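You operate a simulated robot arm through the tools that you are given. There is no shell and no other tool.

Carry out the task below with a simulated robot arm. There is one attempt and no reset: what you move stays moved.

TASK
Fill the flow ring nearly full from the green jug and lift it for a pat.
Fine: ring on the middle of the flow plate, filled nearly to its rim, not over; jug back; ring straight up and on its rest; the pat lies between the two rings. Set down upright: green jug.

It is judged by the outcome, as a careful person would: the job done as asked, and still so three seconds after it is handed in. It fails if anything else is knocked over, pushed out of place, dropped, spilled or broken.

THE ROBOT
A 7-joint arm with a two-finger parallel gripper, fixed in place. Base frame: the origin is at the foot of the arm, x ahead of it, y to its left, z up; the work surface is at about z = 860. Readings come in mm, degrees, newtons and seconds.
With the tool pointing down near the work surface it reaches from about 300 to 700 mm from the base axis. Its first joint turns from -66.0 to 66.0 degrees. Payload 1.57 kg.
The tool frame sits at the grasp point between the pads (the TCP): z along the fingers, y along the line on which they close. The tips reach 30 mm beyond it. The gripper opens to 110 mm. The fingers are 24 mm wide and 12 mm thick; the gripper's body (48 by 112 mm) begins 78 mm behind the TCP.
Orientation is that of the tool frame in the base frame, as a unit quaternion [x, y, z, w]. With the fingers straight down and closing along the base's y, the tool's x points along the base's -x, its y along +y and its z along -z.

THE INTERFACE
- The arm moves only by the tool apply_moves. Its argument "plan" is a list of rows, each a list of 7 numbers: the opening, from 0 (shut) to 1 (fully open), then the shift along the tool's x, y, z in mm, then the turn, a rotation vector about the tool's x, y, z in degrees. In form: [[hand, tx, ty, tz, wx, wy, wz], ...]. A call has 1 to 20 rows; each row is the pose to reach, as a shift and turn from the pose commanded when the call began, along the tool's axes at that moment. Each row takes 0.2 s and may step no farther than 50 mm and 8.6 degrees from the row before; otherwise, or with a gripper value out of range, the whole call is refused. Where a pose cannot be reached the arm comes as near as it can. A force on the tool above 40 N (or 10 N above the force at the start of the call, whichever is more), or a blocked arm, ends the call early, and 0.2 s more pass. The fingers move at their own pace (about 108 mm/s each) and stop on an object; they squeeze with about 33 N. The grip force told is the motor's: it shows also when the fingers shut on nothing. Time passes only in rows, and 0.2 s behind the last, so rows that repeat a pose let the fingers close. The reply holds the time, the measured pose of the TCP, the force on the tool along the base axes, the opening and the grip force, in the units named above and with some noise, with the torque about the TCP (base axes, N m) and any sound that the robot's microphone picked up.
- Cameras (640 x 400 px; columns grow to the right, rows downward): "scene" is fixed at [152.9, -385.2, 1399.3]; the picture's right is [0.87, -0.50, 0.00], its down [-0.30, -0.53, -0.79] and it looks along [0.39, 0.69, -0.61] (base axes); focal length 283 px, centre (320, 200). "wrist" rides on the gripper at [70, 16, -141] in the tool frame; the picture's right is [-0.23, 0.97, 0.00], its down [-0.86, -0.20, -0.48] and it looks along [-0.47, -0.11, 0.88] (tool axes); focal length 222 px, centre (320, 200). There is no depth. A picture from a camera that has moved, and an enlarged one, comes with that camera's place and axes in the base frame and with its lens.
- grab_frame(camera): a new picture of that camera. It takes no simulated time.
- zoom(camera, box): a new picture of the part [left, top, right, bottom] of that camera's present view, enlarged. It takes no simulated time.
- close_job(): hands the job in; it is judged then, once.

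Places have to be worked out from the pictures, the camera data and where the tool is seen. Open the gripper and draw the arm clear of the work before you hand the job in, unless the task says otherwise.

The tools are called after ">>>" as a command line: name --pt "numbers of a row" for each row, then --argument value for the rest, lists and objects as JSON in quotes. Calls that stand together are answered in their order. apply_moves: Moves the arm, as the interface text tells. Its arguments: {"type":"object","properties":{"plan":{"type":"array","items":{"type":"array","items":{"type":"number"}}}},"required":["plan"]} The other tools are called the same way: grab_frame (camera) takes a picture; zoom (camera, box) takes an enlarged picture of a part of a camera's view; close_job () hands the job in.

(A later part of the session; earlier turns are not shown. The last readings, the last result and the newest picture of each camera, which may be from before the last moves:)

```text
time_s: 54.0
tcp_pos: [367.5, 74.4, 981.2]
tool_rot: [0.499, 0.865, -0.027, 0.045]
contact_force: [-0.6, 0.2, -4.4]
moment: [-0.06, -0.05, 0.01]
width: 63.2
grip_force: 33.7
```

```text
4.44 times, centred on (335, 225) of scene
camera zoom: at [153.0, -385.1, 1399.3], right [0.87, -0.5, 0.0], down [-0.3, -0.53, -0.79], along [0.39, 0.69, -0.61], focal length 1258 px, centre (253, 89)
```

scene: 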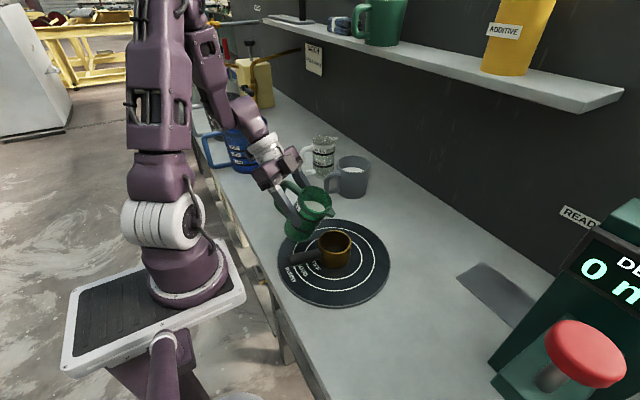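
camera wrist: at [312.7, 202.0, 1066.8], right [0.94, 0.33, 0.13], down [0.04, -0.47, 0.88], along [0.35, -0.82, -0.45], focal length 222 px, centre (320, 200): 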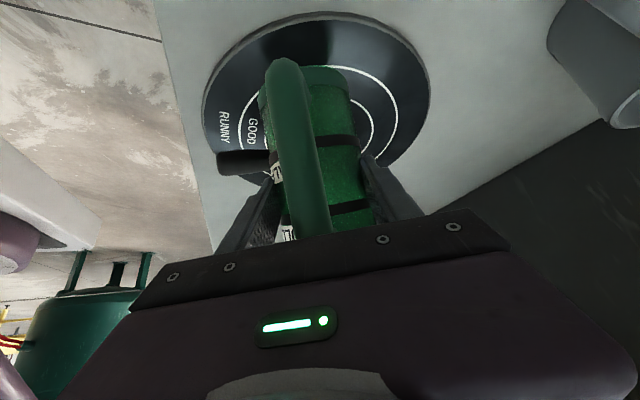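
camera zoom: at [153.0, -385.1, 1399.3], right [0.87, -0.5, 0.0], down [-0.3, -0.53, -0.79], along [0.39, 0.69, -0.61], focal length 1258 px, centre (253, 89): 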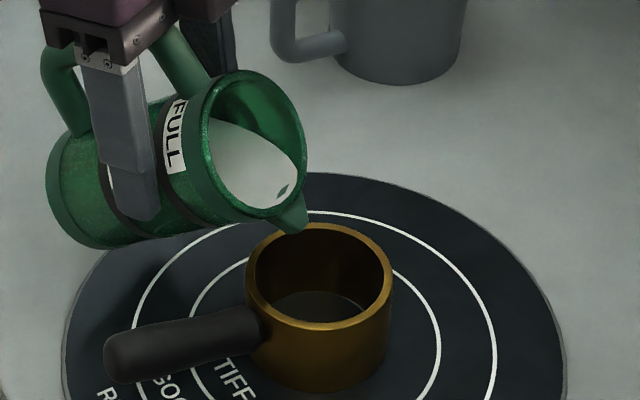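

No flow yet at 54°. I add 1° and then another, keeping the lip in place.

>>> apply_moves --pt "0.5 -0.6 0 0.1 0 1 0" --pt "0.5 -0.6 0 0.1 0 1 0"

>>> zoom --camera "scene" --box '[290, 180, 380, 270]'

```text
time_s: 54.6
tcp_pos: [367.5, 74.2, 980.7]
tool_rot: [0.499, 0.865, -0.022, 0.038]
contact_force: [0.5, -0.1, -5.1]
moment: [-0.07, -0.06, -0.01]
width: 63.2
grip_force: 33.0
```

```text
4.44 times, centred on (335, 225) of scene
camera zoom: at [153.0, -385.1, 1399.3], right [0.87, -0.5, 0.0], down [-0.3, -0.53, -0.79], along [0.39, 0.69, -0.61], focal length 1258 px, centre (253, 89)
```

zoom: 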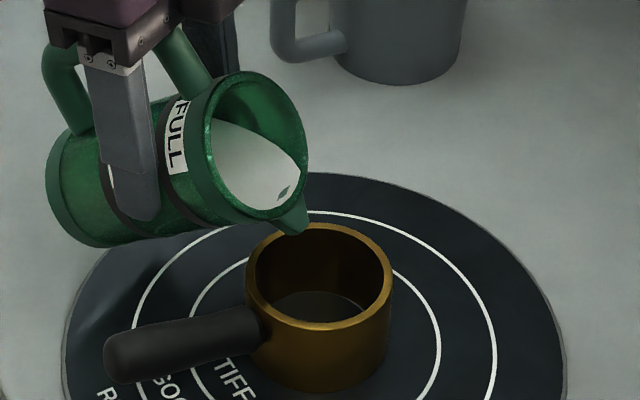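

Still just holding at the spout. I continue 1° per row.

>>> apply_moves --pt "0.5 -0.6 0 0.1 0 1 0" --pt "0.5 -1.2 0 0.1 0 2 0"

>>> zoom --camera "scene" --box '[290, 180, 380, 270]'

```text
time_s: 55.2
tcp_pos: [367.0, 73.3, 981.8]
tool_rot: [0.5, 0.866, -0.013, 0.023]
contact_force: [0.3, 0.4, -4.3]
moment: [-0.07, -0.01, 0.0]
width: 63.3
grip_force: 33.4
```

```text
4.44 times, centred on (335, 225) of scene
camera zoom: at [153.0, -385.1, 1399.3], right [0.87, -0.5, 0.0], down [-0.3, -0.53, -0.79], along [0.39, 0.69, -0.61], focal length 1258 px, centre (253, 89)
```

zoom: 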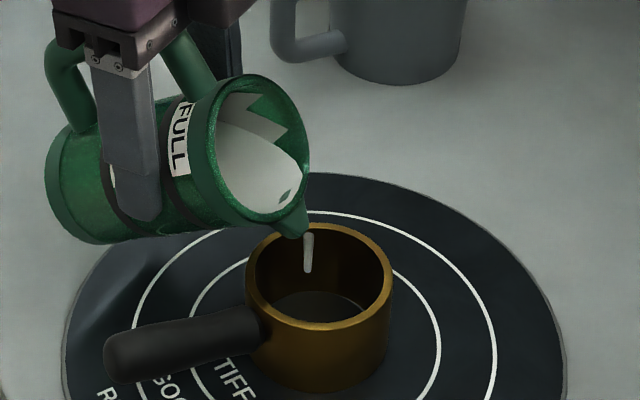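

Flow has started: a short stream falls inside the ring. I hold the tilt for one row to see rate and landing point.

>>> apply_moves --pt "0.5 0 0 0 0 0 0"

>>> zoom --camera "scene" --box '[290, 180, 380, 270]'

```text
time_s: 55.6
tcp_pos: [367.9, 73.6, 981.4]
tool_rot: [0.499, 0.866, -0.013, 0.023]
contact_force: [0.1, 0.2, -4.7]
moment: [-0.07, -0.02, 0.04]
width: 63.3
grip_force: 33.3
```

```text
4.44 times, centred on (335, 225) of scene
camera zoom: at [153.0, -385.1, 1399.3], right [0.87, -0.5, 0.0], down [-0.3, -0.53, -0.79], along [0.39, 0.69, -0.61], focal length 1258 px, centre (253, 89)
```

zoom: 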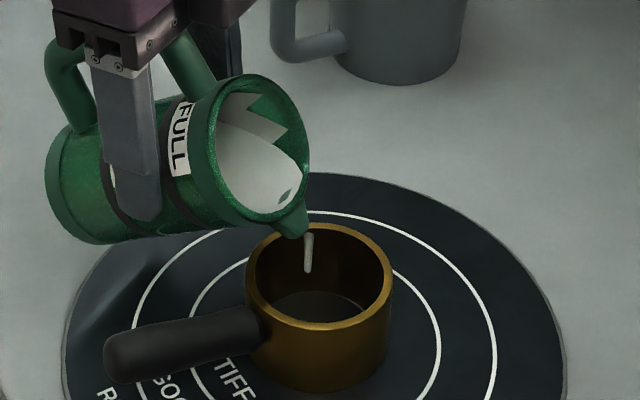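

A thin, short stream is running into the ring. I hold for about a second to see the level change.

>>> apply_moves --pt "0.5 0 0 0 0 0 0" --pt "0.5 0 0 0 0 0 0" --pt "0.5 0 0 0 0 0 0" --pt "0.5 0 0 0 0 0 0"

>>> zoom --camera "scene" --box '[290, 180, 380, 270]'

```text
time_s: 56.6
tcp_pos: [368.2, 71.1, 981.7]
tool_rot: [0.5, 0.866, -0.013, 0.023]
contact_force: [0.7, -0.1, -4.0]
moment: [-0.01, -0.04, 0.02]
width: 62.9
grip_force: 33.1
```

```text
4.44 times, centred on (335, 225) of scene
camera zoom: at [153.0, -385.1, 1399.3], right [0.87, -0.5, 0.0], down [-0.3, -0.53, -0.79], along [0.39, 0.69, -0.61], focal length 1258 px, centre (253, 89)
```

zoom: 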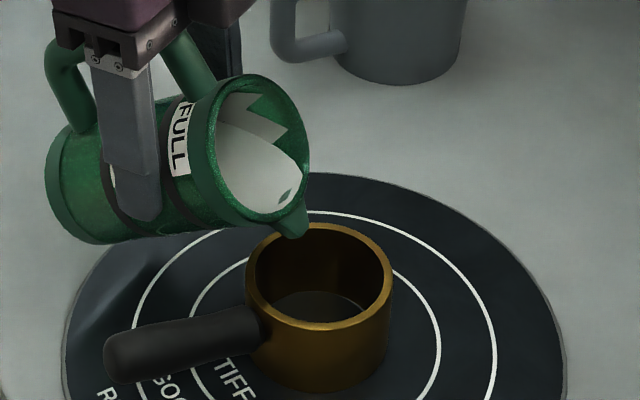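

The flow stopped at this tilt, so it follows the tilt quasi-statically. I look closely into the ring.

>>> zoom --camera "scene" --box '[315, 225, 365, 260]'

>>> zoom --camera "wrist" --box '[200, 0, 440, 240]'

```text
11.43 times, centred on (340, 242) of scene
camera zoom: at [153.0, -385.1, 1399.3], right [0.87, -0.5, 0.0], down [-0.3, -0.53, -0.79], along [0.39, 0.69, -0.61], focal length 3234 px, centre (91, -286)
```

zoom: 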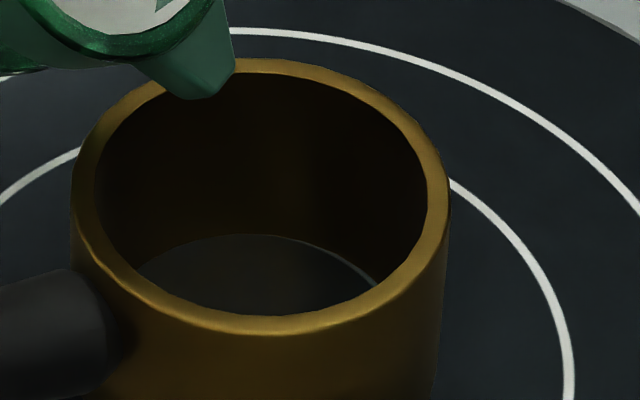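

```text
1.67 times, centred on (320, 120) of wrist
camera zoom: at [344.6, 146.9, 1119.4], right [0.96, 0.29, 0.01], down [0.24, -0.82, 0.52], along [0.16, -0.5, -0.85], focal length 370 px, centre (320, 333)
```

zoom: 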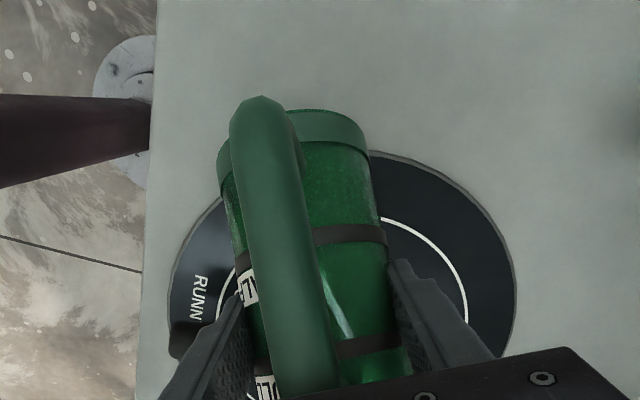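

Only a trace went in so far; the stream falls vertically about 7 mm from the ring centre, well inside. I tilt 3° further in 1° rows, raising slightly to hold the lip height.

>>> apply_moves --pt "0.5 -1 0 -0.6 0 1 0" --pt "0.5 -2 0 -1.2 0 2 0" --pt "0.5 -3 0 -1.9 0 3 0"

>>> zoom --camera "scene" --box '[290, 180, 380, 270]'

```text
time_s: 57.4
tcp_pos: [369.1, 70.5, 982.9]
tool_rot: [0.5, 0.866, 0.0, 0.0]
contact_force: [0.5, -0.3, -4.6]
moment: [-0.08, -0.03, 0.0]
width: 62.6
grip_force: 32.9
```

```text
4.44 times, centred on (335, 225) of scene
camera zoom: at [153.0, -385.1, 1399.3], right [0.87, -0.5, 0.0], down [-0.3, -0.53, -0.79], along [0.39, 0.69, -0.61], focal length 1258 px, centre (253, 89)
```

zoom: 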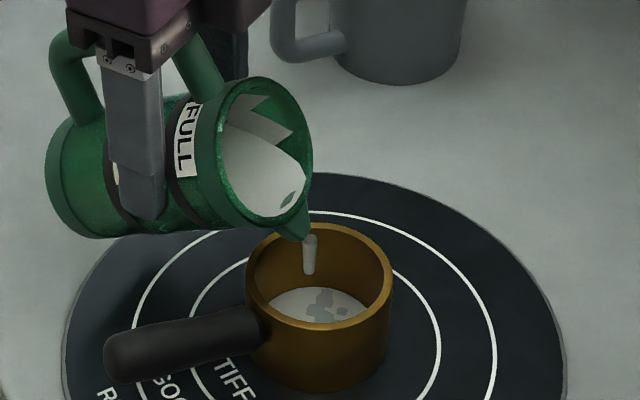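

Paste now covers the ring floor; the stream is well centred. The tool points straight down now (60° tilt). I hold briefly to let this step run out.

>>> apply_moves --pt "0.5 0 0 0 0 0 0" --pt "0.5 0 0 0 0 0 0" --pt "0.5 0 0 0 0 0 0"

>>> zoom --camera "scene" --box '[300, 195, 370, 265]'

```text
time_s: 58.2
tcp_pos: [368.9, 70.1, 984.2]
tool_rot: [0.5, 0.866, 0.0, 0.001]
contact_force: [-0.5, -0.8, -4.2]
moment: [-0.09, -0.05, 0.02]
width: 63.1
grip_force: 32.6
```

```text
5.71 times, centred on (335, 230) of scene
camera zoom: at [153.0, -385.1, 1399.3], right [0.87, -0.5, 0.0], down [-0.3, -0.53, -0.79], along [0.39, 0.69, -0.61], focal length 1617 px, centre (234, 29)
```

zoom: 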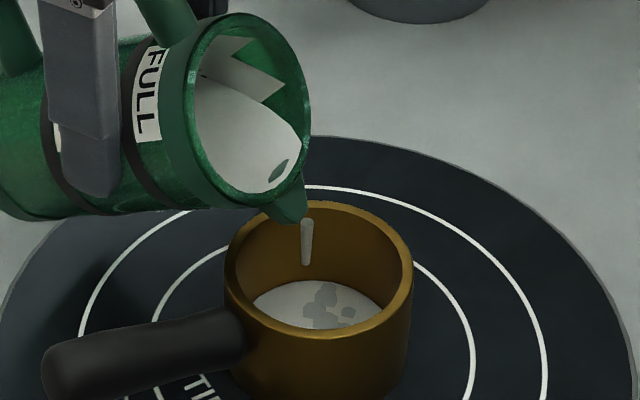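

Flow continues gently at this tilt. I tilt to 63° over six slow rows, keeping the lip position fixed.

>>> apply_moves --pt "0.5 -0.4 0 -0.6 0 0.5 0" --pt "0.5 -0.7 0 -1.2 0 1 0" --pt "0.5 -1.1 0 -1.8 0 1.5 0" --pt "0.5 -1.5 0 -2.4 0 2 0" --pt "0.5 -1.8 0 -3 0 2.5 0" --pt "0.5 -2.2 0 -3.7 0 3 0"

>>> zoom --camera "scene" --box '[300, 195, 370, 265]'

```text
time_s: 59.6
tcp_pos: [369.8, 68.5, 987.2]
tool_rot: [0.499, 0.866, 0.014, -0.023]
contact_force: [-0.1, 0.0, -4.3]
moment: [-0.04, -0.02, 0.03]
width: 62.7
grip_force: 33.1
```

```text
5.71 times, centred on (335, 230) of scene
camera zoom: at [153.0, -385.1, 1399.3], right [0.87, -0.5, 0.0], down [-0.3, -0.53, -0.79], along [0.39, 0.69, -0.61], focal length 1617 px, centre (234, 29)
```

zoom: 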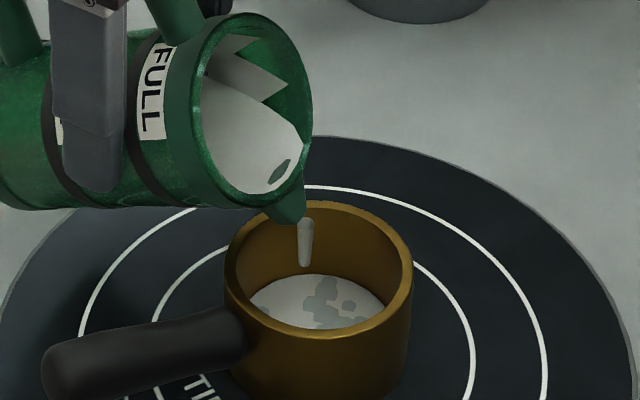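

Level is about 10 mm and rising smoothly. I tilt to 66° at the same pace.

>>> apply_moves --pt "0.5 -0.4 0 -0.6 0 0.5 0" --pt "0.5 -0.7 0 -1.2 0 1 0" --pt "0.5 -1.1 0 -1.9 0 1.5 0" --pt "0.5 -1.5 0 -2.5 0 2 0" --pt "0.5 -1.8 0 -3.1 0 2.5 0" --pt "0.5 -2.2 0 -3.8 0 3 0"

>>> zoom --camera "scene" --box '[300, 195, 370, 265]'

```text
time_s: 61.0
tcp_pos: [372.2, 65.3, 990.1]
tool_rot: [0.5, 0.865, 0.026, -0.045]
contact_force: [1.0, -1.3, -3.8]
moment: [-0.07, -0.06, 0.01]
width: 63.0
grip_force: 32.7
```

```text
5.71 times, centred on (335, 230) of scene
camera zoom: at [153.0, -385.1, 1399.3], right [0.87, -0.5, 0.0], down [-0.3, -0.53, -0.79], along [0.39, 0.69, -0.61], focal length 1617 px, centre (234, 29)
```

zoom: 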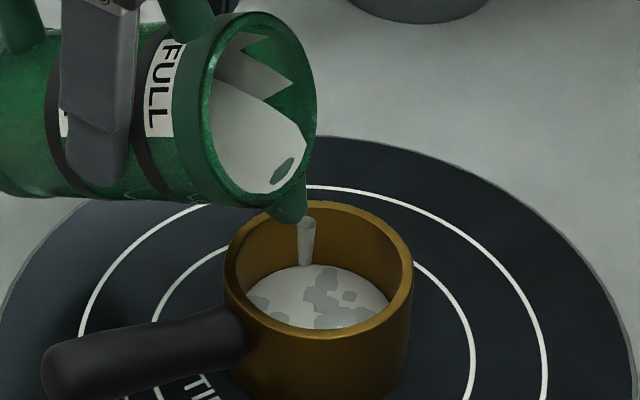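

Level about 15 mm, a steady stream on target. On to 69°.

>>> apply_moves --pt "0.5 -0.4 0 -0.6 0 0.5 0" --pt "0.5 -0.8 0 -1.2 0 1 0" --pt "0.5 -1.1 0 -1.9 0 1.5 0" --pt "0.5 -1.5 0 -2.5 0 2 0" --pt "0.5 -1.9 0 -3.1 0 2.5 0" --pt "0.5 -2.3 0 -3.8 0 3 0"

>>> zoom --camera "scene" --box '[300, 195, 370, 265]'

```text
time_s: 62.4
tcp_pos: [374.6, 63.1, 995.2]
tool_rot: [0.499, 0.863, 0.038, -0.068]
contact_force: [0.2, -0.5, -3.9]
moment: [-0.05, -0.06, 0.0]
width: 63.0
grip_force: 33.2
```

```text
5.71 times, centred on (335, 230) of scene
camera zoom: at [153.0, -385.1, 1399.3], right [0.87, -0.5, 0.0], down [-0.3, -0.53, -0.79], along [0.39, 0.69, -0.61], focal length 1617 px, centre (234, 29)
```

zoom: 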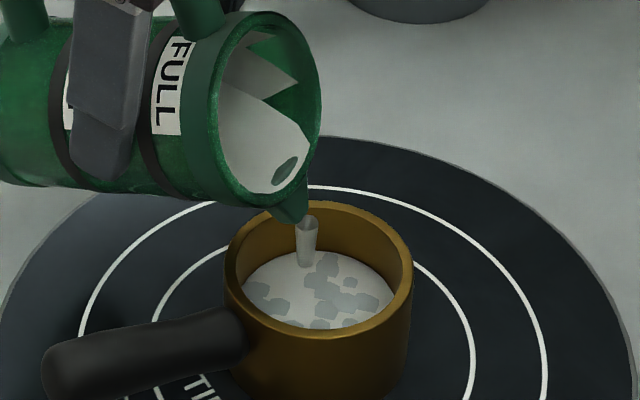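

Level about half. I continue to 72°, same pace.

>>> apply_moves --pt "0.5 -0.4 0 -0.6 0 0.5 0" --pt "0.5 -0.7 0 -1.2 0 1 0" --pt "0.5 -1.1 0 -1.9 0 1.5 0" --pt "0.5 -1.5 0 -2.5 0 2 0" --pt "0.5 -1.8 0 -3.1 0 2.5 0" --pt "0.5 -2.2 0 -3.8 0 3 0"

>>> zoom --camera "scene" --box '[300, 195, 370, 265]'

```text
time_s: 63.8
tcp_pos: [374.2, 61.7, 998.5]
tool_rot: [0.498, 0.861, 0.052, -0.091]
contact_force: [0.4, -0.8, -3.6]
moment: [-0.04, -0.03, -0.01]
width: 63.2
grip_force: 33.2
```

```text
5.71 times, centred on (335, 230) of scene
camera zoom: at [152.9, -385.1, 1399.3], right [0.87, -0.5, 0.0], down [-0.3, -0.53, -0.79], along [0.39, 0.69, -0.61], focal length 1617 px, centre (234, 29)
```

zoom: 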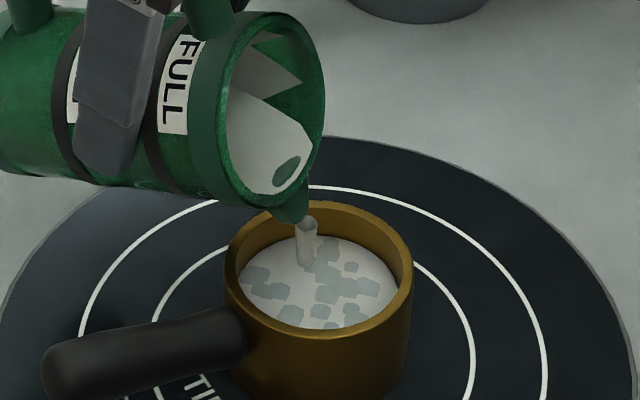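

Level about 32 mm of roughly 48. I stop tilting and let the flow taper while checking more often.

>>> apply_moves --pt "0.5 0 0 0 0 0 0" --pt "0.5 0 0 0 0 0 0"

>>> zoom --camera "scene" --box '[315, 220, 365, 260]'

```text
time_s: 64.4
tcp_pos: [374.8, 60.7, 998.1]
tool_rot: [0.498, 0.861, 0.053, -0.091]
contact_force: [0.7, -0.1, -2.6]
moment: [-0.05, -0.02, -0.01]
width: 63.0
grip_force: 32.9
```

```text
10.00 times, centred on (340, 240) of scene
camera zoom: at [152.9, -385.1, 1399.3], right [0.87, -0.5, 0.0], down [-0.3, -0.53, -0.79], along [0.39, 0.69, -0.61], focal length 2830 px, centre (120, -200)
```

zoom: 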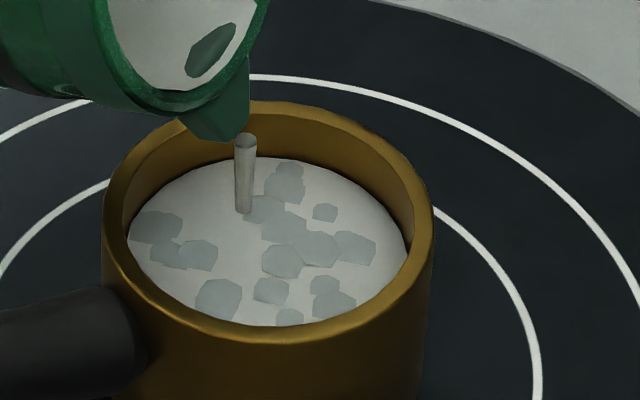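

Level is about 15 mm below the rim and still rising about 5 mm/s. I hold three more rows.

>>> apply_moves --pt "0.5 0 0 0 0 0 0" --pt "0.5 0 0 0 0 0 0" --pt "0.5 0 0 0 0 0 0"

>>> zoom --camera "scene" --box '[315, 220, 365, 260]'

```text
time_s: 65.2
tcp_pos: [375.2, 61.7, 997.6]
tool_rot: [0.498, 0.861, 0.052, -0.09]
contact_force: [-1.1, 0.5, -3.2]
moment: [-0.06, 0.0, -0.01]
width: 63.3
grip_force: 33.8
```

```text
10.00 times, centred on (340, 240) of scene
camera zoom: at [152.9, -385.1, 1399.3], right [0.87, -0.5, 0.0], down [-0.3, -0.53, -0.79], along [0.39, 0.69, -0.61], focal length 2830 px, centre (120, -200)
```

zoom: 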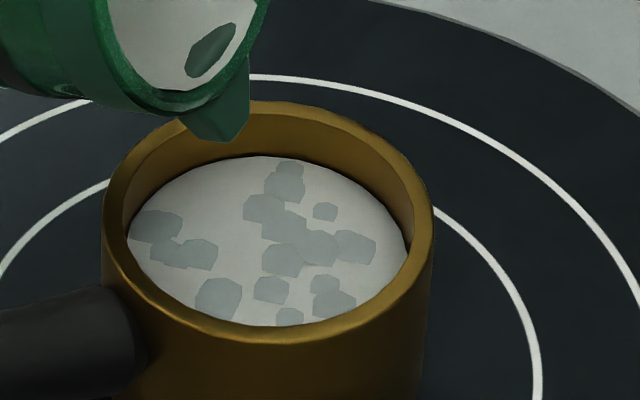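

The flow stopped by itself, about 15 mm below the rim, so tilt controls the amount (roughly 2.4 mm per degree). I add 2° and let it settle.

>>> apply_moves --pt "0.5 -0.4 0 -0.6 0 0.5 0" --pt "0.5 -0.7 0 -1.3 0 1 0" --pt "0.5 -1.1 0 -1.9 0 1.5 0" --pt "0.5 -1.4 0 -2.5 0 2 0" --pt "0.5 -1.4 0 -2.5 0 2 0" --pt "0.5 -1.4 0 -2.5 0 2 0" --pt "0.5 -1.4 0 -2.5 0 2 0" --pt "0.5 -1.4 0 -2.5 0 2 0"

>>> zoom --camera "scene" --box '[315, 220, 365, 260]'

```text
time_s: 67.0
tcp_pos: [375.6, 59.9, 999.3]
tool_rot: [0.496, 0.859, 0.061, -0.106]
contact_force: [-0.4, 0.3, -3.6]
moment: [-0.05, -0.03, -0.05]
width: 63.1
grip_force: 33.3
```

```text
10.00 times, centred on (340, 240) of scene
camera zoom: at [152.9, -385.2, 1399.3], right [0.87, -0.5, 0.0], down [-0.3, -0.53, -0.79], along [0.39, 0.69, -0.61], focal length 2830 px, centre (120, -200)
```

zoom: 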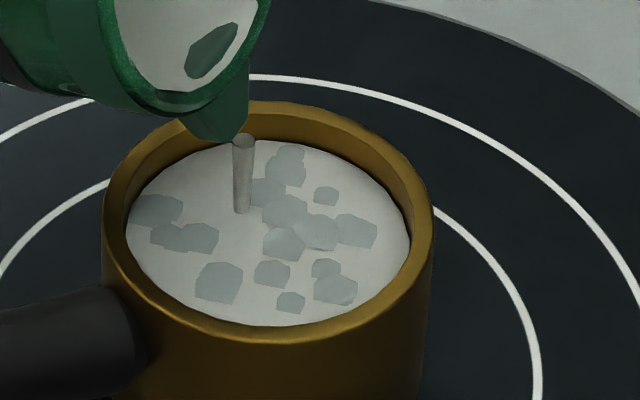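

About 9–10 mm below the rim and still running. I hold to let this step finish.

>>> apply_moves --pt "0.5 0 0 0 0 0 0" --pt "0.5 0 0 0 0 0 0"

>>> zoom --camera "scene" --box '[315, 220, 365, 260]'

```text
time_s: 67.6
tcp_pos: [376.3, 59.0, 999.7]
tool_rot: [0.496, 0.859, 0.061, -0.106]
contact_force: [0.9, 0.3, -2.9]
moment: [-0.05, -0.06, 0.02]
width: 62.9
grip_force: 32.6
```

```text
10.00 times, centred on (340, 240) of scene
camera zoom: at [152.9, -385.2, 1399.3], right [0.87, -0.5, 0.0], down [-0.3, -0.53, -0.79], along [0.39, 0.69, -0.61], focal length 2830 px, centre (120, -200)
```

zoom: 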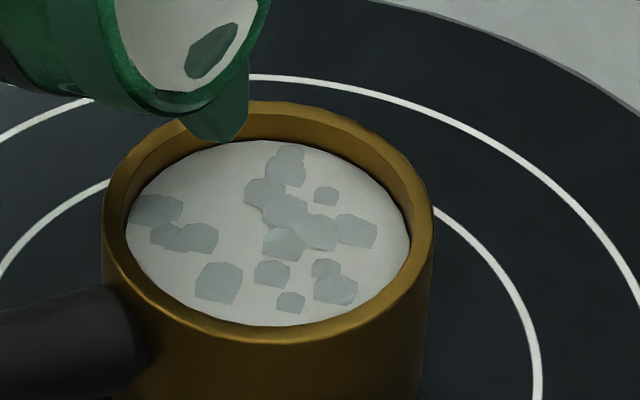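

Stopped again, about 9.5 mm below the rim (2.6 mm per degree). I add 1.5° and let it finish.

>>> apply_moves --pt "0.5 -0.4 0 -0.6 0 0.5 0" --pt "0.5 -0.7 0 -1.2 0 1 0" --pt "0.5 -1.1 0 -1.8 0 1.5 0" --pt "0.5 -1.1 0 -1.8 0 1.5 0" --pt "0.5 -1.1 0 -1.8 0 1.5 0" --pt "0.5 -1.1 0 -1.8 0 1.5 0" --pt "0.5 -1.1 0 -1.8 0 1.5 0" --pt "0.5 -1.1 0 -1.8 0 1.5 0"

>>> zoom --camera "scene" --box '[315, 220, 365, 260]'

```text
time_s: 69.4
tcp_pos: [377.0, 57.7, 1000.9]
tool_rot: [0.495, 0.858, 0.068, -0.116]
contact_force: [-0.5, -0.3, -2.0]
moment: [-0.07, -0.07, 0.01]
width: 63.0
grip_force: 32.8
```

```text
10.00 times, centred on (340, 240) of scene
camera zoom: at [152.9, -385.2, 1399.3], right [0.87, -0.5, 0.0], down [-0.3, -0.53, -0.79], along [0.39, 0.69, -0.61], focal length 2830 px, centre (120, -200)
```

zoom: 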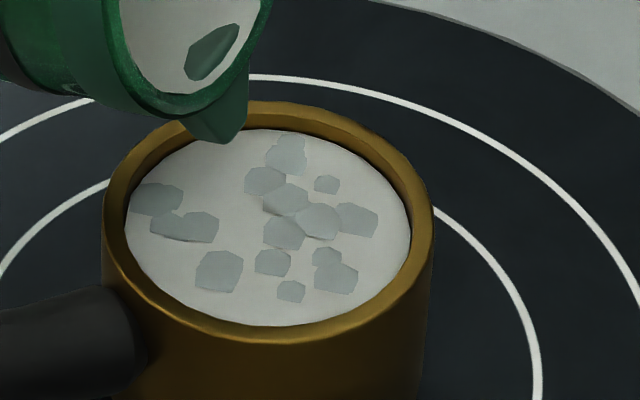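

About 5–6 mm below the rim now. I look even closer at the gap between paste and rim.

>>> zoom --camera "scene" --box '[330, 225, 360, 245]'

```text
16.00 times, centred on (345, 235) of scene
camera zoom: at [152.9, -385.2, 1399.3], right [0.87, -0.5, 0.0], down [-0.3, -0.53, -0.79], along [0.39, 0.69, -0.61], focal length 4528 px, centre (-80, -360)
```

zoom: 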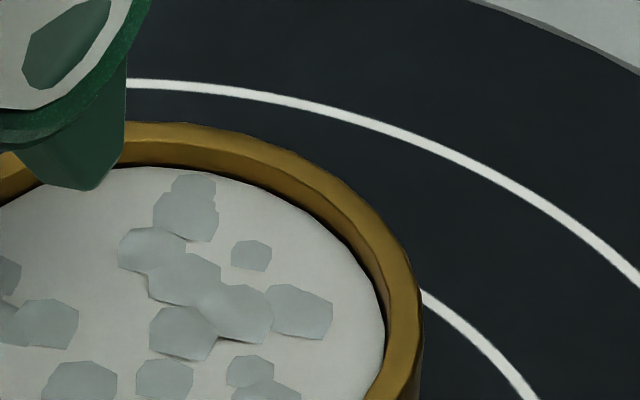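

The paste stands about 4.6 mm below the rim. A last half degree should bring it to roughly 3.3 mm below, safely under the rim.

>>> apply_moves --pt "0.5 -0.2 0 -0.3 0 0.25 0" --pt "0.5 -0.35 0 -0.6 0 0.5 0" --pt "0.5 -0.35 0 -0.6 0 0.5 0" --pt "0.5 -0.35 0 -0.6 0 0.5 0" --pt "0.5 -0.35 0 -0.6 0 0.5 0"

>>> zoom --camera "scene" --box '[330, 225, 360, 245]'

>>> zoom --camera "scene" --box '[270, 160, 400, 290]'

```text
time_s: 70.6
tcp_pos: [377.3, 57.7, 1002.1]
tool_rot: [0.495, 0.858, 0.071, -0.121]
contact_force: [-0.1, 0.7, -2.5]
moment: [-0.06, -0.02, 0.02]
width: 63.2
grip_force: 33.1
```

```text
16.00 times, centred on (345, 235) of scene
camera zoom: at [152.9, -385.2, 1399.3], right [0.87, -0.5, 0.0], down [-0.3, -0.53, -0.79], along [0.39, 0.69, -0.61], focal length 4528 px, centre (-80, -360)
```

zoom: 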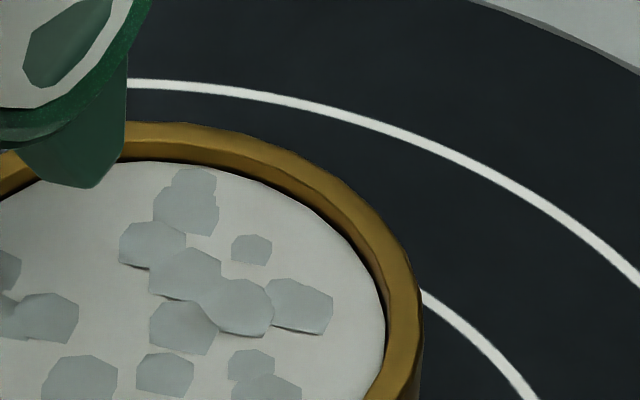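

```text
3.08 times, centred on (335, 225) of scene
camera zoom: at [152.9, -385.2, 1399.3], right [0.87, -0.5, 0.0], down [-0.3, -0.53, -0.79], along [0.39, 0.69, -0.61], focal length 871 px, centre (274, 123)
```

zoom: 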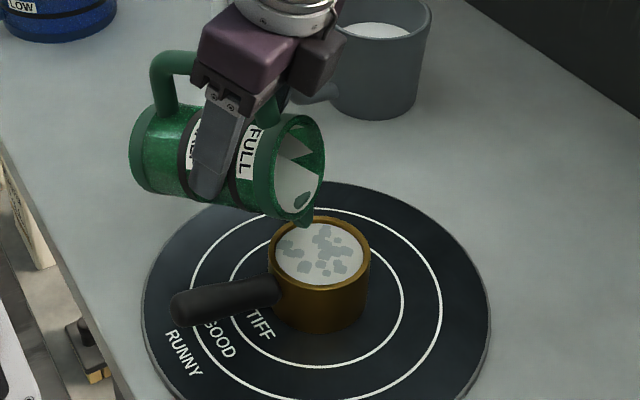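

Paste stands about 3 mm below the rim, flow has stopped and nothing has dripped. I tilt the jug back to 40° with its lip staying over the ring.

>>> apply_moves --pt "0.5 6.2 0 -0.3 0 -6 0" --pt "0.5 11.8 0 -0.8 0 -12 0" --pt "0.5 16.3 0 -0.5 0 -18 0" --pt "0.5 19.7 0 0.5 0 -24 0" --pt "0.5 22.3 0 1.2 0 -30 0" --pt "0.5 24.2 0 1.7 0 -36 0" --pt "0.5 24.2 0 1.7 0 -36 0"

>>> zoom --camera "scene" --box '[270, 160, 400, 290]'

```text
time_s: 72.2
tcp_pos: [363.6, 77.8, 1006.6]
tool_rot: [0.491, 0.854, -0.087, 0.151]
contact_force: [0.5, -0.3, -3.2]
moment: [-0.02, -0.01, -0.01]
width: 63.3
grip_force: 32.6
```

```text
3.08 times, centred on (335, 225) of scene
camera zoom: at [152.9, -385.1, 1399.3], right [0.87, -0.5, 0.0], down [-0.3, -0.53, -0.79], along [0.39, 0.69, -0.61], focal length 871 px, centre (274, 123)
```

zoom: 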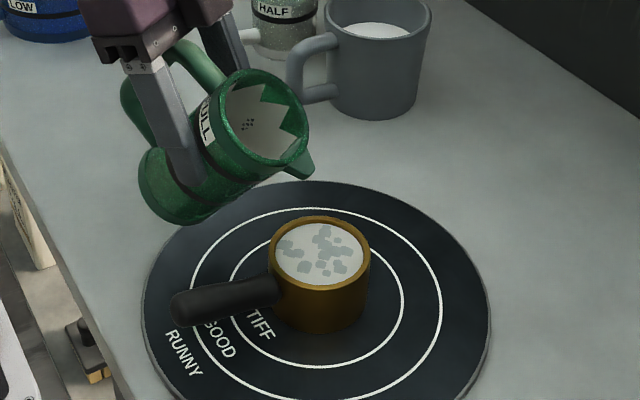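

Clean, no drips. I bring the jug upright while rising and backing away from the ring.

>>> apply_moves --pt "0.5 -2.4 0 -6.6 0 -6 0" --pt "0.5 -3.2 0 -14.8 0 -12 0" --pt "0.5 -3.2 0 -23.3 0 -18 0" --pt "0.5 -1.5 0 -33.5 0 -24 0" --pt "0.5 0.1 0 -43.7 0 -30 0" --pt "0.5 2 0 -52.9 0 -35 0" --pt "0.5 4.7 0 -60.3 0 -40 0" --pt "0.5 4.7 0 -60.3 0 -40 0"

>>> grab_frame --camera "scene"

```text
time_s: 74.0
tcp_pos: [353.0, 100.7, 1061.9]
tool_rot: [0.433, 0.75, -0.25, 0.433]
contact_force: [0.6, 0.5, -1.8]
moment: [0.02, 0.04, -0.02]
width: 62.9
grip_force: 33.4
```

```text
taken
```

scene: 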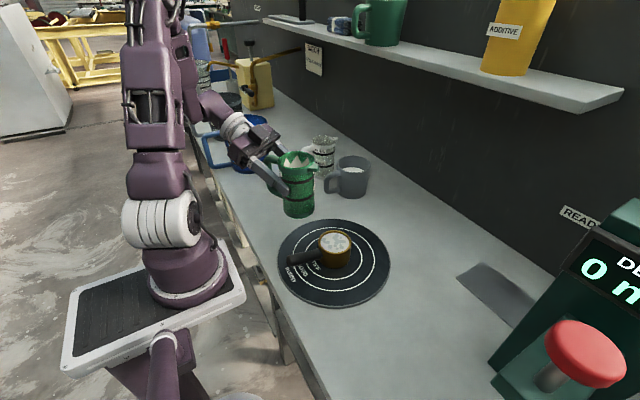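

The jug is upright again and the ring undisturbed. I go back along the same path: first away from the plate.

>>> apply_moves --pt "0.5 5 12 -9 0 0 0" --pt "0.5 11 26 -20 0 0 0" --pt "0.5 15 35 -28 0 0 0" --pt "0.5 16.5 38.3 -30.6 0 0 0" --pt "0.5 16.5 38.3 -30.6 0 0 0"

```text
time_s: 75.2
tcp_pos: [368.8, 149.9, 1063.0]
tool_rot: [0.433, 0.75, -0.25, 0.433]
contact_force: [-0.3, -0.1, -3.1]
moment: [0.05, -0.02, -0.02]
width: 63.0
grip_force: 33.0
```

At the waypoint. I turn the jug back by 60° about the vertical while returning toward its place.

>>> apply_moves --pt "0.5 3.9 4.5 -6.7 -5.2 0 -3" --pt "0.5 9.5 11 -16.5 -10.4 0 -6" --pt "0.5 16.9 19.5 -29.2 -15.6 0 -9" --pt "0.5 24.7 28.5 -42.7 -20.8 0 -12" --pt "0.5 32 37 -55.5 -26 0 -15" --pt "0.5 38.5 44.5 -66.7 -31.2 0 -18" --pt "0.5 45 52 -78 -36.4 0 -21" --pt "0.5 49.4 57 -85.5 -41.6 0 -24" --pt "0.5 52.4 60.5 -90.7 -46.8 0 -27" --pt "0.5 54.1 62.5 -93.7 -51.96 0 -30" --pt "0.5 54.1 62.5 -93.7 -51.96 0 -30"

>>> grab_frame --camera "scene"

```text
time_s: 77.6
tcp_pos: [369.2, 274.5, 1064.4]
tool_rot: [-0.001, 0.866, 0.0, 0.499]
contact_force: [-0.4, -0.9, -3.1]
moment: [0.03, 0.0, -0.01]
width: 62.9
grip_force: 33.2
```

```text
taken
```

scene: 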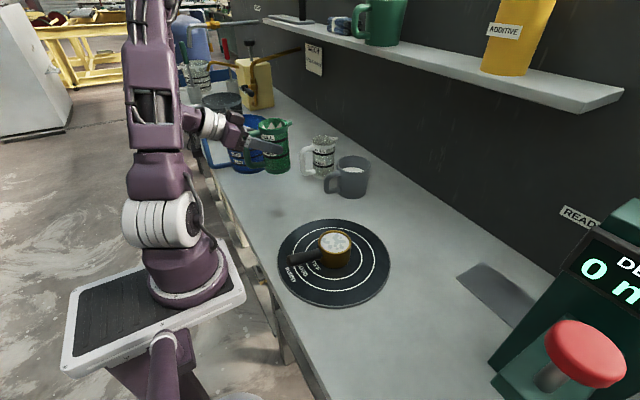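

Back near its place, still upright. I move sideways the remaining ~55 mm above its original spot.

>>> apply_moves --pt "0.5 0 14 0 0 0 0" --pt "0.5 0 32 0 0 0 0" --pt "0.5 0 46 0 0 0 0" --pt "0.5 0 54.3 0 0 0 0" --pt "0.5 0 54.3 0 0 0 0" --pt "0.5 0 54.3 0 0 0 0"

```text
time_s: 79.0
tcp_pos: [367.9, 328.9, 1062.6]
tool_rot: [0.0, 0.866, -0.001, 0.5]
contact_force: [0.3, 0.0, -3.2]
moment: [-0.03, 0.01, 0.04]
width: 62.8
grip_force: 32.7
```

Over the original spot. I lower the jug straight down to a few millimetres above the table.

>>> apply_moves --pt "0.5 21.7 0 12.5 0 0 0" --pt "0.5 47.6 0 27.5 0 0 0" --pt "0.5 71 0 41 0 0 0" --pt "0.5 87.5 0 50.5 0 0 0" --pt "0.5 95.3 0 55 0 0 0" --pt "0.5 98.7 0 57 0 0 0" --pt "0.5 98.7 0 57 0 0 0"

>>> zoom --camera "scene" --box '[210, 110, 330, 210]'

```text
time_s: 80.6
tcp_pos: [367.3, 329.4, 949.3]
tool_rot: [0.0, 0.866, 0.0, 0.5]
contact_force: [0.3, 0.9, -1.8]
moment: [-0.03, 0.06, 0.01]
width: 62.6
grip_force: 32.8
```

```text
4.00 times, centred on (270, 160) of scene
camera zoom: at [152.9, -385.1, 1399.3], right [0.87, -0.5, 0.0], down [-0.3, -0.53, -0.79], along [0.39, 0.69, -0.61], focal length 1132 px, centre (520, 360)
```

zoom: 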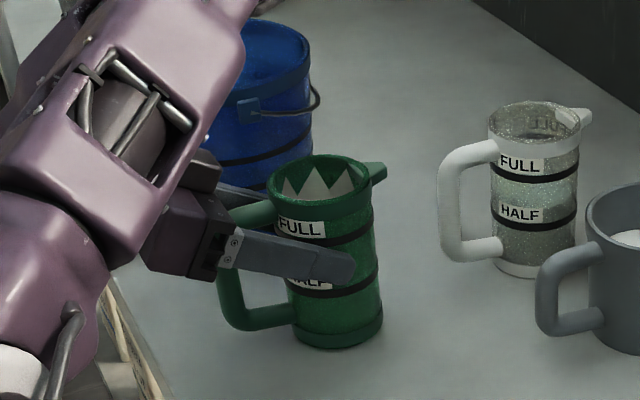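

About 5 mm to go. I lower in small steps and feel for the table.

>>> apply_moves --pt "0.5 0 0 1.0 0 0 0" --pt "0.5 1.7 0 2.0 0 0 0" --pt "0.5 2.6 0 2.5 0 0 0" --pt "0.5 3.0 0 2.8 0 0 0" --pt "0.5 3.0 0 2.8 0 0 0"

```text
time_s: 81.8
tcp_pos: [369.4, 328.7, 945.5]
tool_rot: [0.0, 0.866, 0.0, 0.5]
contact_force: [-0.4, -0.5, -2.7]
moment: [-0.02, 0.06, 0.0]
width: 62.6
grip_force: 32.9
```

Still hanging (-2.7 N). Another 1–2 mm in half-millimetre steps.

>>> apply_moves --pt "0.5 0.45 0 0.25 0 0 0" --pt "0.5 0.87 0 0.5 0 0 0" --pt "0.5 0.87 0 0.5 0 0 0"

```text
time_s: 82.6
tcp_pos: [369.9, 328.7, 944.8]
tool_rot: [-0.001, 0.866, 0.001, 0.501]
contact_force: [-0.8, 0.6, 0.6]
moment: [0.03, 0.11, 0.01]
width: 62.8
grip_force: 33.2
```

Contact: the load has gone from the hand. I press 0.3 mm more and open the fingers.

>>> apply_moves --pt "0.5 0.26 0 0.15 0 0 0" --pt "0.65 0.26 0 0.15 0 0 0" --pt "0.8 0.26 0 0.15 0 0 0" --pt "1 0.26 0 0.15 0 0 0" --pt "1 0.26 0 0.15 0 0 0"

>>> grab_frame --camera "wrist"

>>> zoom --camera "scene" --box '[210, 110, 330, 210]'

```text
time_s: 83.8
tcp_pos: [369.7, 329.4, 944.7]
tool_rot: [0.0, 0.866, 0.0, 0.5]
contact_force: [-0.4, 0.1, 0.2]
moment: [-0.02, 0.01, 0.01]
width: 109.9
grip_force: 0.0
```

```text
taken
camera wrist: at [212.2, 344.4, 954.4], right [0.11, 0.97, 0.2], down [0.01, -0.2, 0.98], along [0.99, -0.11, -0.04], focal length 222 px, centre (320, 200)
```

wrist: 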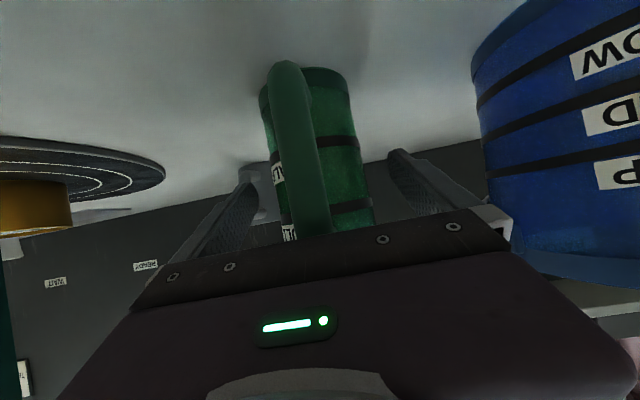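

```text
4.00 times, centred on (270, 160) of scene
camera zoom: at [152.9, -385.2, 1399.3], right [0.87, -0.5, 0.0], down [-0.3, -0.53, -0.79], along [0.39, 0.69, -0.61], focal length 1132 px, centre (520, 360)
```

zoom: 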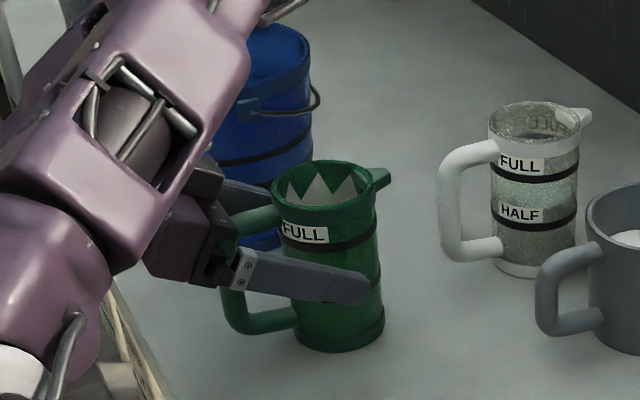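

The jug stands upright where it was. I raise the open hand straight up, clear of the jug.

>>> apply_moves --pt "1 -13 0 -7.5 0 0 0" --pt "1 -39 0 -22.5 0 0 0" --pt "1 -73.6 0 -42.5 0 0 0" --pt "1 -108 0 -62.5 0 0 0" --pt "1 -138.6 0 -80 0 0 0" --pt "1 -149 0 -86 0 0 0" --pt "1 -149 0 -86 0 0 0"

>>> grab_frame --camera "scene"

```text
time_s: 85.4
tcp_pos: [368.6, 328.4, 1115.5]
tool_rot: [0.0, 0.866, 0.0, 0.5]
contact_force: [0.0, -0.5, -1.2]
moment: [0.01, 0.01, -0.01]
width: 110.1
grip_force: 0.1
```

```text
taken
```

scene: 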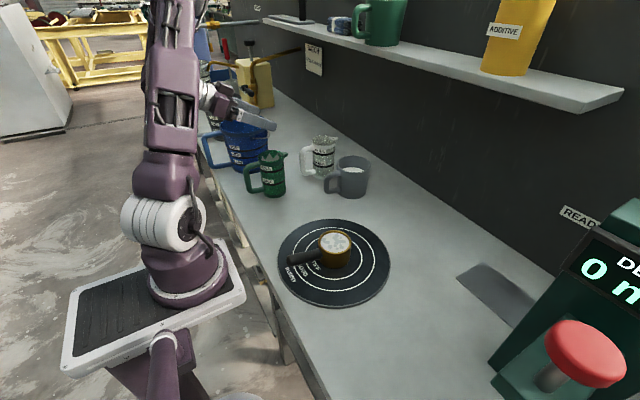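

Hand is clear and the jug is back in its place. I turn the tool back to pointing straight down at this height.

>>> apply_moves --pt "1 0 0 0 0 7.5 0" --pt "1 0 0 0 0 15 0" --pt "1 0 0 0 0 22.5 0" --pt "1 0 0 0 0 30 0" --pt "1 0 0 0 0 37.5 0" --pt "1 0 0 0 0 45 0" --pt "1 0 0 0 0 52.5 0" --pt "1 0 0 0 0 60 0" --pt "1 0 0 0 0 60 0"

>>> zoom --camera "wrist" --box '[220, 60, 420, 200]'

```text
time_s: 87.4
tcp_pos: [369.4, 329.1, 1115.6]
tool_rot: [0.0, 1.0, 0.0, -0.001]
contact_force: [1.0, -0.2, 0.2]
moment: [0.01, -0.02, 0.0]
width: 110.1
grip_force: 0.0
```

```text
2.86 times, centred on (320, 130) of wrist
camera zoom: at [300.1, 344.3, 1257.5], right [0.23, 0.97, 0.0], down [0.86, -0.2, 0.48], along [0.46, -0.11, -0.88], focal length 635 px, centre (320, 400)
```

zoom: 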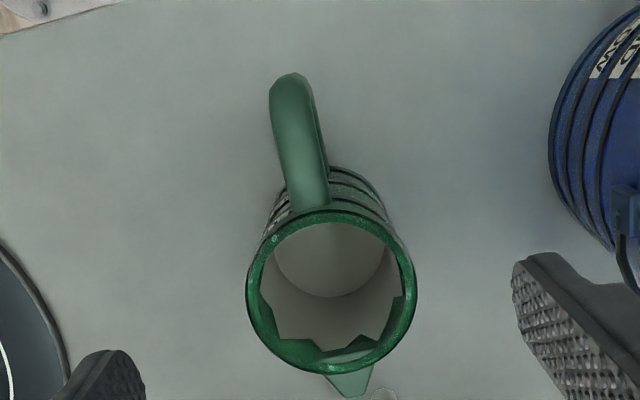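

Now back above the ring on the plate: a move of about +39.5 mm in x and -330 mm in y at this height.

>>> apply_moves --pt "1 -5 -42 0 0 0 0" --pt "1 -10 -84 0 0 0 0" --pt "1 -15 -126 0 0 0 0" --pt "1 -20 -168 0 0 0 0" --pt "1 -25 -210 0 0 0 0" --pt "1 -30 -252 0 0 0 0" --pt "1 -35 -294 0 0 0 0" --pt "1 -39.5 -330 0 0 0 0" --pt "1 -39.5 -330 0 0 0 0"

>>> zoom --camera "wrist" --box '[280, 90, 360, 170]'

>>> zoom --camera "scene" --box '[270, 205, 400, 315]'

```text
time_s: 89.4
tcp_pos: [406.4, -2.8, 1115.7]
tool_rot: [-0.001, 1.0, 0.0, -0.001]
contact_force: [0.6, 0.2, 0.4]
moment: [-0.01, -0.02, 0.03]
width: 109.9
grip_force: 0.1
```

```text
5.00 times, centred on (320, 130) of wrist
camera zoom: at [338.7, 13.3, 1257.3], right [0.23, 0.97, 0.0], down [0.86, -0.2, 0.48], along [0.47, -0.11, -0.88], focal length 1111 px, centre (320, 550)
```

zoom: 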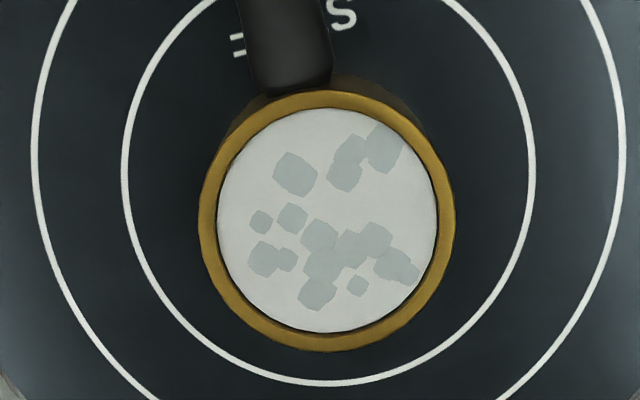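

```text
3.64 times, centred on (335, 260) of scene
camera zoom: at [152.9, -385.2, 1399.3], right [0.87, -0.5, 0.0], down [-0.3, -0.53, -0.79], along [0.39, 0.69, -0.61], focal length 1029 px, centre (266, -18)
```

zoom: 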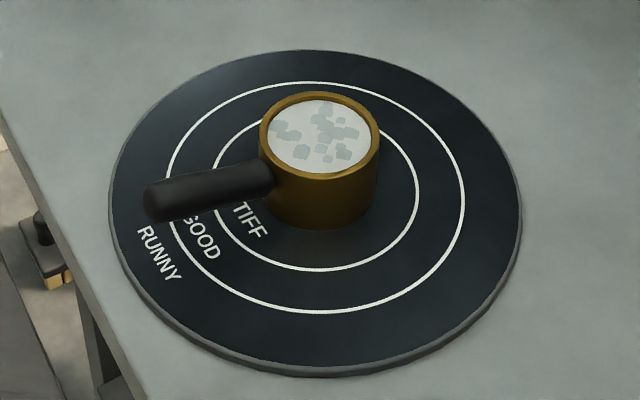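

The ring is full to just under the rim and still centred. Compared with the release view I am about 1.7 mm low in y, so I correct that and descend with open fingers to the grasp height.

>>> apply_moves --pt "1 0 1.6 45 0 0 0" --pt "1 0 1.6 90 0 0 0" --pt "1 0 1.6 135 0 0 0" --pt "1 0 1.6 170 0 0 0" --pt "1 0 1.6 190 0 0 0" --pt "1 0 1.6 198 0 0 0" --pt "1 0 1.6 198 0 0 0"

>>> grab_frame --camera "wrist"

>>> zoom --camera "scene" --box '[285, 205, 385, 285]'

```text
time_s: 91.0
tcp_pos: [407.7, -0.4, 918.0]
tool_rot: [0.0, 1.0, 0.0, 0.0]
contact_force: [-0.1, 0.6, -0.2]
moment: [0.04, -0.01, 0.01]
width: 109.8
grip_force: 0.0
```

```text
taken
camera wrist: at [339.5, 15.8, 1058.7], right [0.23, 0.97, 0.0], down [0.86, -0.2, 0.48], along [0.47, -0.11, -0.88], focal length 222 px, centre (320, 200)
```

wrist: 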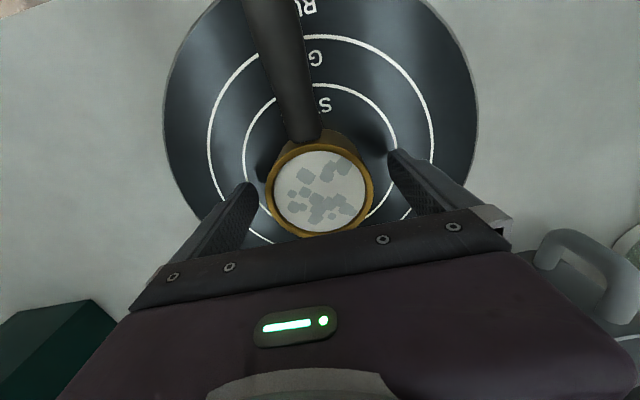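

```text
5.00 times, centred on (335, 245) of scene
camera zoom: at [152.9, -385.2, 1399.3], right [0.87, -0.5, 0.0], down [-0.3, -0.53, -0.79], along [0.39, 0.69, -0.61], focal length 1415 px, centre (245, -25)
```

zoom: 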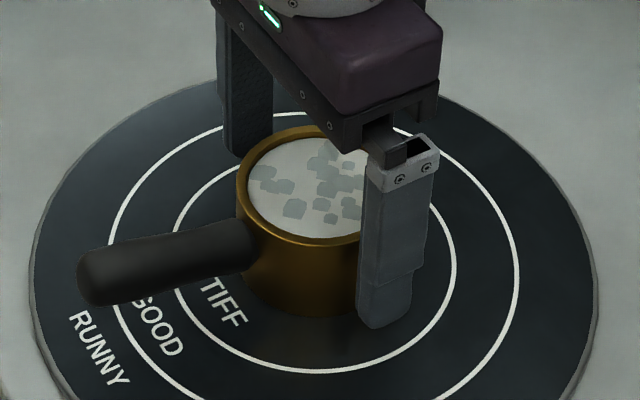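

The ring is centred between the fingers. I close on it and confirm the grip before lifting.

>>> apply_moves --pt "0.8 0 0 0 0 0 0" --pt "0.5 0 0 0 0 0 0" --pt "0.5 0 0 0 0 0 0" --pt "0.5 0 0 0 0 0 0"

>>> zoom --camera "scene" --box '[285, 205, 385, 285]'

```text
time_s: 92.0
tcp_pos: [409.1, -0.6, 917.4]
tool_rot: [0.0, 1.0, 0.0, 0.0]
contact_force: [-0.4, -1.6, 0.0]
moment: [0.08, -0.05, -0.08]
width: 77.3
grip_force: 33.1
```

```text
5.00 times, centred on (335, 245) of scene
camera zoom: at [152.9, -385.2, 1399.3], right [0.87, -0.5, 0.0], down [-0.3, -0.53, -0.79], along [0.39, 0.69, -0.61], focal length 1415 px, centre (245, -25)
```

zoom: 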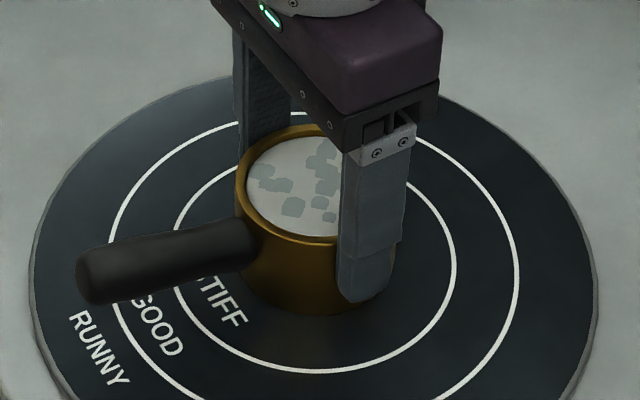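

Firm grip (77.3 mm, 33 N). I lift the ring straight up, steadily.

>>> apply_moves --pt "0.5 0 0 -6 0 0 0" --pt "0.5 0 0 -18 0 0 0" --pt "0.5 0 0 -36 0 0 0" --pt "0.5 0 0 -58 0 0 0" --pt "0.5 0 0 -82 0 0 0" --pt "0.5 0 0 -105 0 0 0" --pt "0.5 0 0 -120 0 0 0" --pt "0.5 0 0 -120 0 0 0"

>>> zoom --camera "scene" --box '[260, 170, 410, 320]'

>>> grab_frame --camera "wrist"

```text
time_s: 93.8
tcp_pos: [407.8, 1.3, 1037.2]
tool_rot: [0.0, 1.0, 0.0, 0.0]
contact_force: [0.7, 0.1, -4.8]
moment: [-0.01, 0.0, 0.0]
width: 77.2
grip_force: 33.2
```

```text
2.67 times, centred on (335, 245) of scene
camera zoom: at [153.0, -385.2, 1399.3], right [0.87, -0.5, 0.0], down [-0.3, -0.53, -0.79], along [0.39, 0.69, -0.61], focal length 755 px, centre (280, 80)
```

zoom: 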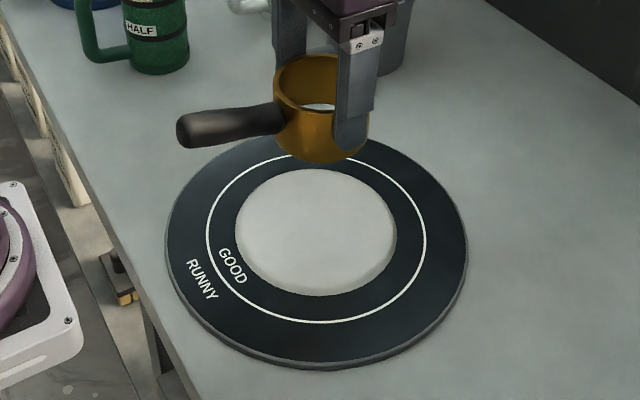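

```text
taken
camera wrist: at [338.6, 16.0, 1179.3], right [0.23, 0.97, 0.0], down [0.86, -0.2, 0.48], along [0.47, -0.11, -0.88], focal length 222 px, centre (320, 200)
```

wrist: 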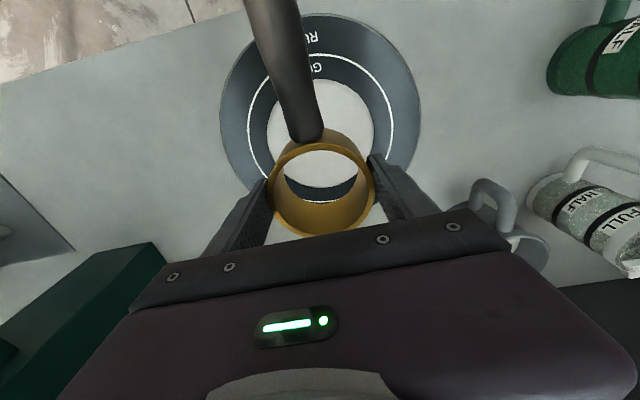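

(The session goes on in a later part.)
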